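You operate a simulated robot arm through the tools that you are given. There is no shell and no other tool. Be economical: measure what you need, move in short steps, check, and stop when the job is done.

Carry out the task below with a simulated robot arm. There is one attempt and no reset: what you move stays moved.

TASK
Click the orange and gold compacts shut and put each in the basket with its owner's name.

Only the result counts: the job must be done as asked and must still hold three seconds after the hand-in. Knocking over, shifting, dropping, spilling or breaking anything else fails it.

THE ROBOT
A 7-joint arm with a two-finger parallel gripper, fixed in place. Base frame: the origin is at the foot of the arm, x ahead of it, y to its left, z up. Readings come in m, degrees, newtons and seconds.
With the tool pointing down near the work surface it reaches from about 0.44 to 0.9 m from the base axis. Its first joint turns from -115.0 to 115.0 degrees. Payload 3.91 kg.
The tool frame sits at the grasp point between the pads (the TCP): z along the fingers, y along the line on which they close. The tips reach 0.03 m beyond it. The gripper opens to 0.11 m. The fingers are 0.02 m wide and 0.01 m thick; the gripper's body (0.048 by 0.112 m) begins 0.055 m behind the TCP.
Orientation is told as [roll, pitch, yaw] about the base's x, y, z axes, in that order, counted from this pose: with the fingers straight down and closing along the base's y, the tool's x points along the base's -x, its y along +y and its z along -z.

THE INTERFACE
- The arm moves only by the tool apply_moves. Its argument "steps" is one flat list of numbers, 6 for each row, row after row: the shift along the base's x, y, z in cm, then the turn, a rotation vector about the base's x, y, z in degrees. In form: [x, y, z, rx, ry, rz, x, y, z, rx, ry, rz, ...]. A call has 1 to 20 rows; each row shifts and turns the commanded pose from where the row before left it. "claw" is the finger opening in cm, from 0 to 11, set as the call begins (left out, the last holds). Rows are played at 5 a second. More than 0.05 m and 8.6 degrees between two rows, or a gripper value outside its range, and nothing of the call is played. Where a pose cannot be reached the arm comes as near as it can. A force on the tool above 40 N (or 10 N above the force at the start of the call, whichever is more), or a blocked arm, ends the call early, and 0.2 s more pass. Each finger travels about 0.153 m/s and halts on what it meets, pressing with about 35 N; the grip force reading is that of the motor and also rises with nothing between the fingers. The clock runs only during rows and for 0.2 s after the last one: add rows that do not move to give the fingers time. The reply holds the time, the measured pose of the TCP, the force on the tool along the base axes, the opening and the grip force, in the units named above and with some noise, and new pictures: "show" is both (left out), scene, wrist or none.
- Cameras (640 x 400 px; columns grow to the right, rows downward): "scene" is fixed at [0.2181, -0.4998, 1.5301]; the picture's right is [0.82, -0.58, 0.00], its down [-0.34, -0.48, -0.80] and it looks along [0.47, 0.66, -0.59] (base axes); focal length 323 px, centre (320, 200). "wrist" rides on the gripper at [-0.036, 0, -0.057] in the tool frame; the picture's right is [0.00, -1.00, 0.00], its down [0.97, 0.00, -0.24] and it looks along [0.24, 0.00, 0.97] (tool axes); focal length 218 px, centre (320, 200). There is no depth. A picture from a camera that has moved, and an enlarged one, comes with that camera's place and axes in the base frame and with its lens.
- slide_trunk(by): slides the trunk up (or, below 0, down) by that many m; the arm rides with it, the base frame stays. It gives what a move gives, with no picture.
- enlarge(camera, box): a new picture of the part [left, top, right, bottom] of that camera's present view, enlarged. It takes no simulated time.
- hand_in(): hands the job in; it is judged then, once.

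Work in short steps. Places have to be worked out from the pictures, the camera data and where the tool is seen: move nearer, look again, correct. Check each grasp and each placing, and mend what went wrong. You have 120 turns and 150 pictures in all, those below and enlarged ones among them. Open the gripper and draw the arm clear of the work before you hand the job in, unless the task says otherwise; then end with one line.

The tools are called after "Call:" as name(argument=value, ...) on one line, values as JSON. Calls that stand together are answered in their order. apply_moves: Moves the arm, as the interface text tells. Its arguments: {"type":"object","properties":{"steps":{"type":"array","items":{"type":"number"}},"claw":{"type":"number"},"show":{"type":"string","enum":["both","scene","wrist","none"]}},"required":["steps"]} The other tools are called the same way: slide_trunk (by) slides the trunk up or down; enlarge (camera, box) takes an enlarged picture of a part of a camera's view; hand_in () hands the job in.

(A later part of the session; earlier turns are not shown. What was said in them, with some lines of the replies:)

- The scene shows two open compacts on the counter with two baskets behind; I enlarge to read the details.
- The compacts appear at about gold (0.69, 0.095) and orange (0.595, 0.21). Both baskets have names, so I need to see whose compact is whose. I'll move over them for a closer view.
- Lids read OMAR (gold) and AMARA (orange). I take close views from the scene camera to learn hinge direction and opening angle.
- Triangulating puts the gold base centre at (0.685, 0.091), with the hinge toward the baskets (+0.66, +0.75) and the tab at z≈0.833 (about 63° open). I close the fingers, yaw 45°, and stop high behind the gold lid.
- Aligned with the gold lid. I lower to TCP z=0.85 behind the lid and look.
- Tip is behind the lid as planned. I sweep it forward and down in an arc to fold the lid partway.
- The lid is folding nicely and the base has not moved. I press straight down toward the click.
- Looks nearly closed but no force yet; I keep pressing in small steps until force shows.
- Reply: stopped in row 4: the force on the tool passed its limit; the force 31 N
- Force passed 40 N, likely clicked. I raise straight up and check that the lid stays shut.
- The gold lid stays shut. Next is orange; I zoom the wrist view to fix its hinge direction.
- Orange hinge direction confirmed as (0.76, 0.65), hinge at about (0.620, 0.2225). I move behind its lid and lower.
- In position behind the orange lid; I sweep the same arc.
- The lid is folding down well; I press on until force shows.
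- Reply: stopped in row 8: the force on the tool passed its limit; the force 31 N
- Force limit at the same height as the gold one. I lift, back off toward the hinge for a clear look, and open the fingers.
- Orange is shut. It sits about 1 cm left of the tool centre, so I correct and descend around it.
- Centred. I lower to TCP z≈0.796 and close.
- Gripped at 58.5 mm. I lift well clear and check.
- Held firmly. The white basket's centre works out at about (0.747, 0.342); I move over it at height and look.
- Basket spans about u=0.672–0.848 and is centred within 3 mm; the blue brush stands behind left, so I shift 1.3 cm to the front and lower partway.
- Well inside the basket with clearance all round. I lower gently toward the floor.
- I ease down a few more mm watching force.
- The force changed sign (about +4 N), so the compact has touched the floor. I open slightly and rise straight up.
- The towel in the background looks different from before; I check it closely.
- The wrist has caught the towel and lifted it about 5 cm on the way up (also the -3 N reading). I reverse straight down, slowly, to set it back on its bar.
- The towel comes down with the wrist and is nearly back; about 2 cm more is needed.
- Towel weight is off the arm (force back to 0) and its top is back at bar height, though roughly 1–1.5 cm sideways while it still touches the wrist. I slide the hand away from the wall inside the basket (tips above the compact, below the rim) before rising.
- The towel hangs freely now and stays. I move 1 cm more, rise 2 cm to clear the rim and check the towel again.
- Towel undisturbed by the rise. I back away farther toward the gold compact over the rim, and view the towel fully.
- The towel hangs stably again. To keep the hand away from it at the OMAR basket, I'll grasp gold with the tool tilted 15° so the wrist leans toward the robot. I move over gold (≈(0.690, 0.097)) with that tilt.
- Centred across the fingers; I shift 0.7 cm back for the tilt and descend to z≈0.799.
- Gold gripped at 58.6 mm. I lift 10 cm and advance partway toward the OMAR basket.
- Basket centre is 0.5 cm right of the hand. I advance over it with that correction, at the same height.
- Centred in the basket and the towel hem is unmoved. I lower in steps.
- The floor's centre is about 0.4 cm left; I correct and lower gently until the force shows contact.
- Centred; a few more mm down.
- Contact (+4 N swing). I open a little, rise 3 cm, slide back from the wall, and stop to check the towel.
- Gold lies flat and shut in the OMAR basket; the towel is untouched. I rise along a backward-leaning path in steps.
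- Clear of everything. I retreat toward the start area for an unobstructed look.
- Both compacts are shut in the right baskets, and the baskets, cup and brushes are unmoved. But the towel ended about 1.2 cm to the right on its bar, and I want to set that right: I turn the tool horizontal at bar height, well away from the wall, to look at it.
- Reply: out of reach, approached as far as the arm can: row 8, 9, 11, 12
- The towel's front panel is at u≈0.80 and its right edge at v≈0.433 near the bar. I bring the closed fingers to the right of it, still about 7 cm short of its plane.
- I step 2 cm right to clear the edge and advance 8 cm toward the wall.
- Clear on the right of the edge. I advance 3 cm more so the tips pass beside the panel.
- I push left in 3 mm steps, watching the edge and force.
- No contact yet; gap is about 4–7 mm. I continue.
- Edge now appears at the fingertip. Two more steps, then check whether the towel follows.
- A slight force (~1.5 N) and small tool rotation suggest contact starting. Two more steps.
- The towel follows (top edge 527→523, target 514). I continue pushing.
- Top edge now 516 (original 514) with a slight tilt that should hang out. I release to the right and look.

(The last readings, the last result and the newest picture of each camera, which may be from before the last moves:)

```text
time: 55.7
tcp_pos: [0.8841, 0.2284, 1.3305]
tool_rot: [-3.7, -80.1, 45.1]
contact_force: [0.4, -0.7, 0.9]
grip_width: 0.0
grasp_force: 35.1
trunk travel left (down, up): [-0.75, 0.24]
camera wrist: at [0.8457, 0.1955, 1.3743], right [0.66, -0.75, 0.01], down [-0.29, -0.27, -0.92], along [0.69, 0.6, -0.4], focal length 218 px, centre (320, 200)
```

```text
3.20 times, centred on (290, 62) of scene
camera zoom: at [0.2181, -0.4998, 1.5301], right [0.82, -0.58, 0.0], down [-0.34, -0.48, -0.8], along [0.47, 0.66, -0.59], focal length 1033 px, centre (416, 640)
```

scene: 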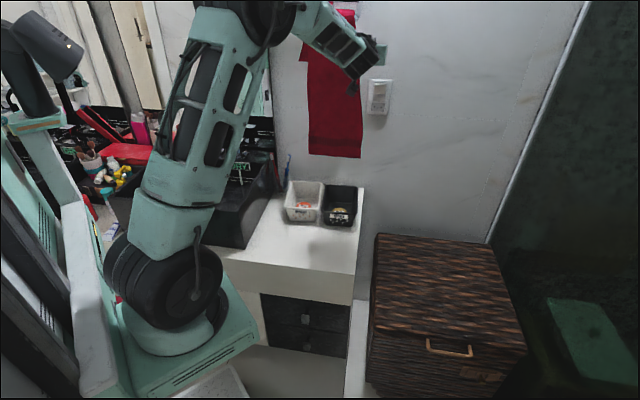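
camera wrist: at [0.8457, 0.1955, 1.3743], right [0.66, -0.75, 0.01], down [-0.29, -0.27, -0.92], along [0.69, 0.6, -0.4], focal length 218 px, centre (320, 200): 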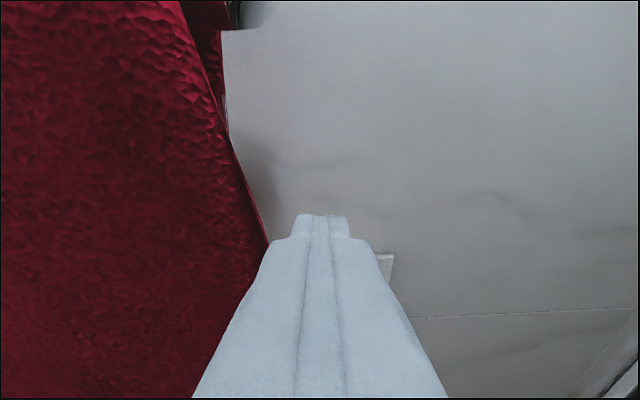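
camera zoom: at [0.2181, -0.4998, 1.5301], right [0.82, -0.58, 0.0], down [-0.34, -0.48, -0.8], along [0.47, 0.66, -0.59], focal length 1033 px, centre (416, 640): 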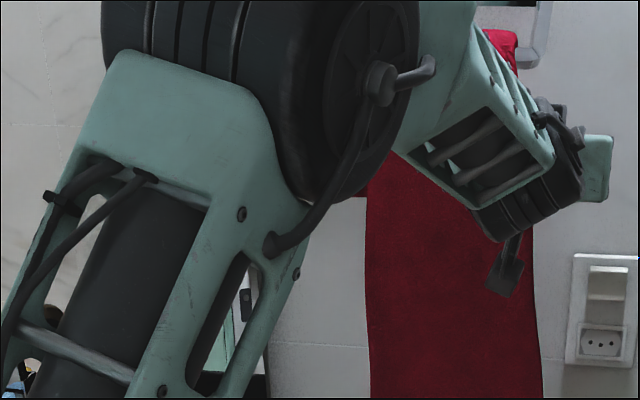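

The towel is back within about 2 mm of its original place. I retreat along the way I came.

Call:
apply_moves(steps=[0.5, -0.5, 0, 0, 0, 0, -2, -2, 0, 0, 0, 0, -2, -2, 0, 0, 0, 0, -2.5, -2.5, 0, 0, 0, 0, -2.5, -2.5, 0, 0, 0, 0, -4, -1, -0.5, 0, 0, 0, -4, 0, -0.5, 0, 0, 0, -4, 1, -0.5, 0, 0, 0, -4, 1, -0.5, 0, 0, 0, -4, 1, -0.5, 0, 0, 0], show="none")

Call:
apply_moves(steps=[-0.5, 0, -0.4, -5.3, 5.3, 0, -0.5, 0, -0.4, -5.3, 5.3, 0, -0.5, 0, -0.4, -5.3, 5.3, 0, -0.5, 0, -0.4, -5.3, 5.3, 0, -0.5, 0, -0.4, -5.3, 5.3, 0, -0.5, 0, -0.4, -5.3, 5.3, 0, -0.5, 0, -0.4, -5.3, 5.3, 0, -0.5, 0, -0.4, -5.3, 5.3, 0, -0.5, 0, -0.4, -5.3, 5.3, 0, -0.5, 0, -0.4, -5.3, 5.3, 0, -1.5, 2, -3.3, 0, 0, -7.5, -1.5, 2, -3.3, 0, 0, -7.5, -1.5, 2, -3.3, 0, 0, -7.5, -1.5, 2, -3.3, 0, 0, -7.5, -1.5, 2, -3.3, 0, 0, -7.5], claw=8, show="scene")

Call:
enlarge(camera="scene", box=[190, 0, 390, 125])

Call:
enlarge(camera="scene", box=[260, 165, 380, 275])

```text
time: 57.9
tcp_pos: [0.5974, 0.1519, 1.3035]
tool_rot: [-3.6, -80.2, 45.2]
contact_force: [0.4, -1.0, -0.3]
grip_width: 0.0
grasp_force: 35.2
trunk travel left (down, up): [-0.75, 0.24]
```

```text
time: 61.1
tcp_pos: [0.5075, 0.0748, 1.0718]
tool_rot: [1.5, -16.4, 8.1]
contact_force: [0.2, 0.2, 0.5]
grip_width: 0.0802
grasp_force: 0.1
out of reach, approached as far as the arm can: row 4, 5, 12, 13, 14, 15
trunk travel left (down, up): [-0.75, 0.24]
```

scene: 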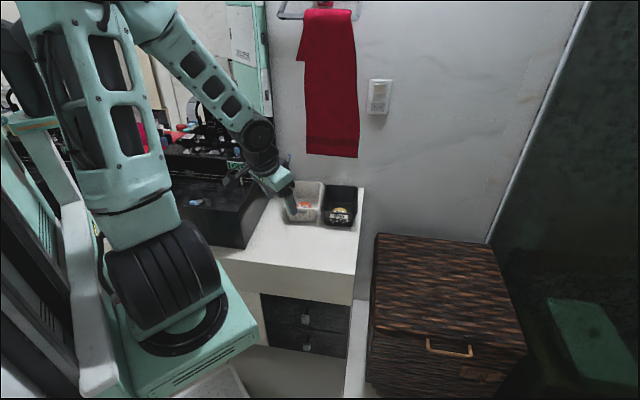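

```text
3.20 times, centred on (290, 62) of scene
camera zoom: at [0.2181, -0.4998, 1.5301], right [0.82, -0.58, 0.0], down [-0.34, -0.48, -0.8], along [0.47, 0.66, -0.59], focal length 1033 px, centre (416, 640)
```

zoom: 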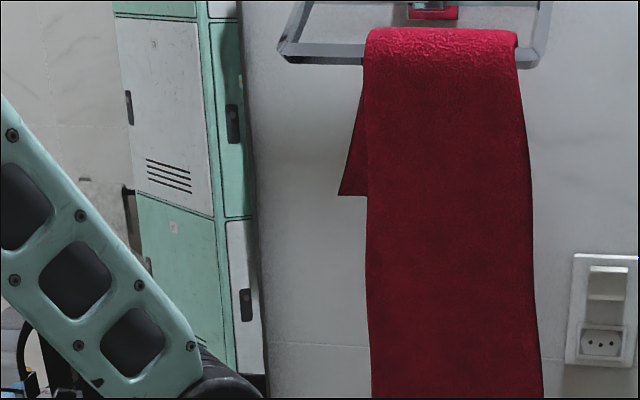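

```text
3.64 times, centred on (320, 220) of scene
camera zoom: at [0.2181, -0.4998, 1.5301], right [0.82, -0.58, 0.0], down [-0.34, -0.48, -0.8], along [0.47, 0.66, -0.59], focal length 1174 px, centre (320, 127)
```

zoom: 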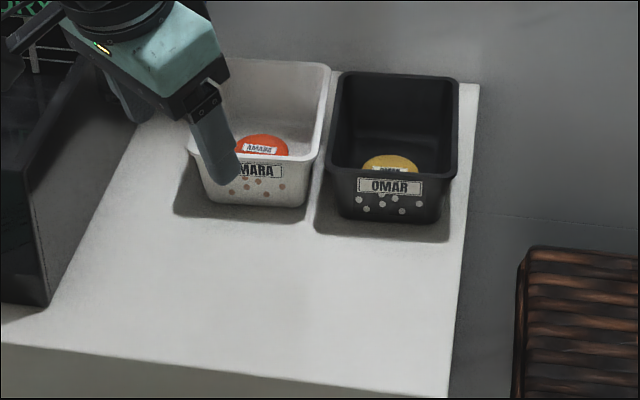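

The compacts are shut in the right baskets and everything else is in place. The gripper is open about 30 cm above the counter, so I hand in.

Call:
hand_in()

```text
The job is handed in.
```

The orange compact is shut in Amara's basket and the gold one is shut in Omar's. While leaving Amara's basket the arm caught the towel and shifted it about 1.2 cm; I pushed it back to within about 3 mm of where it hung.
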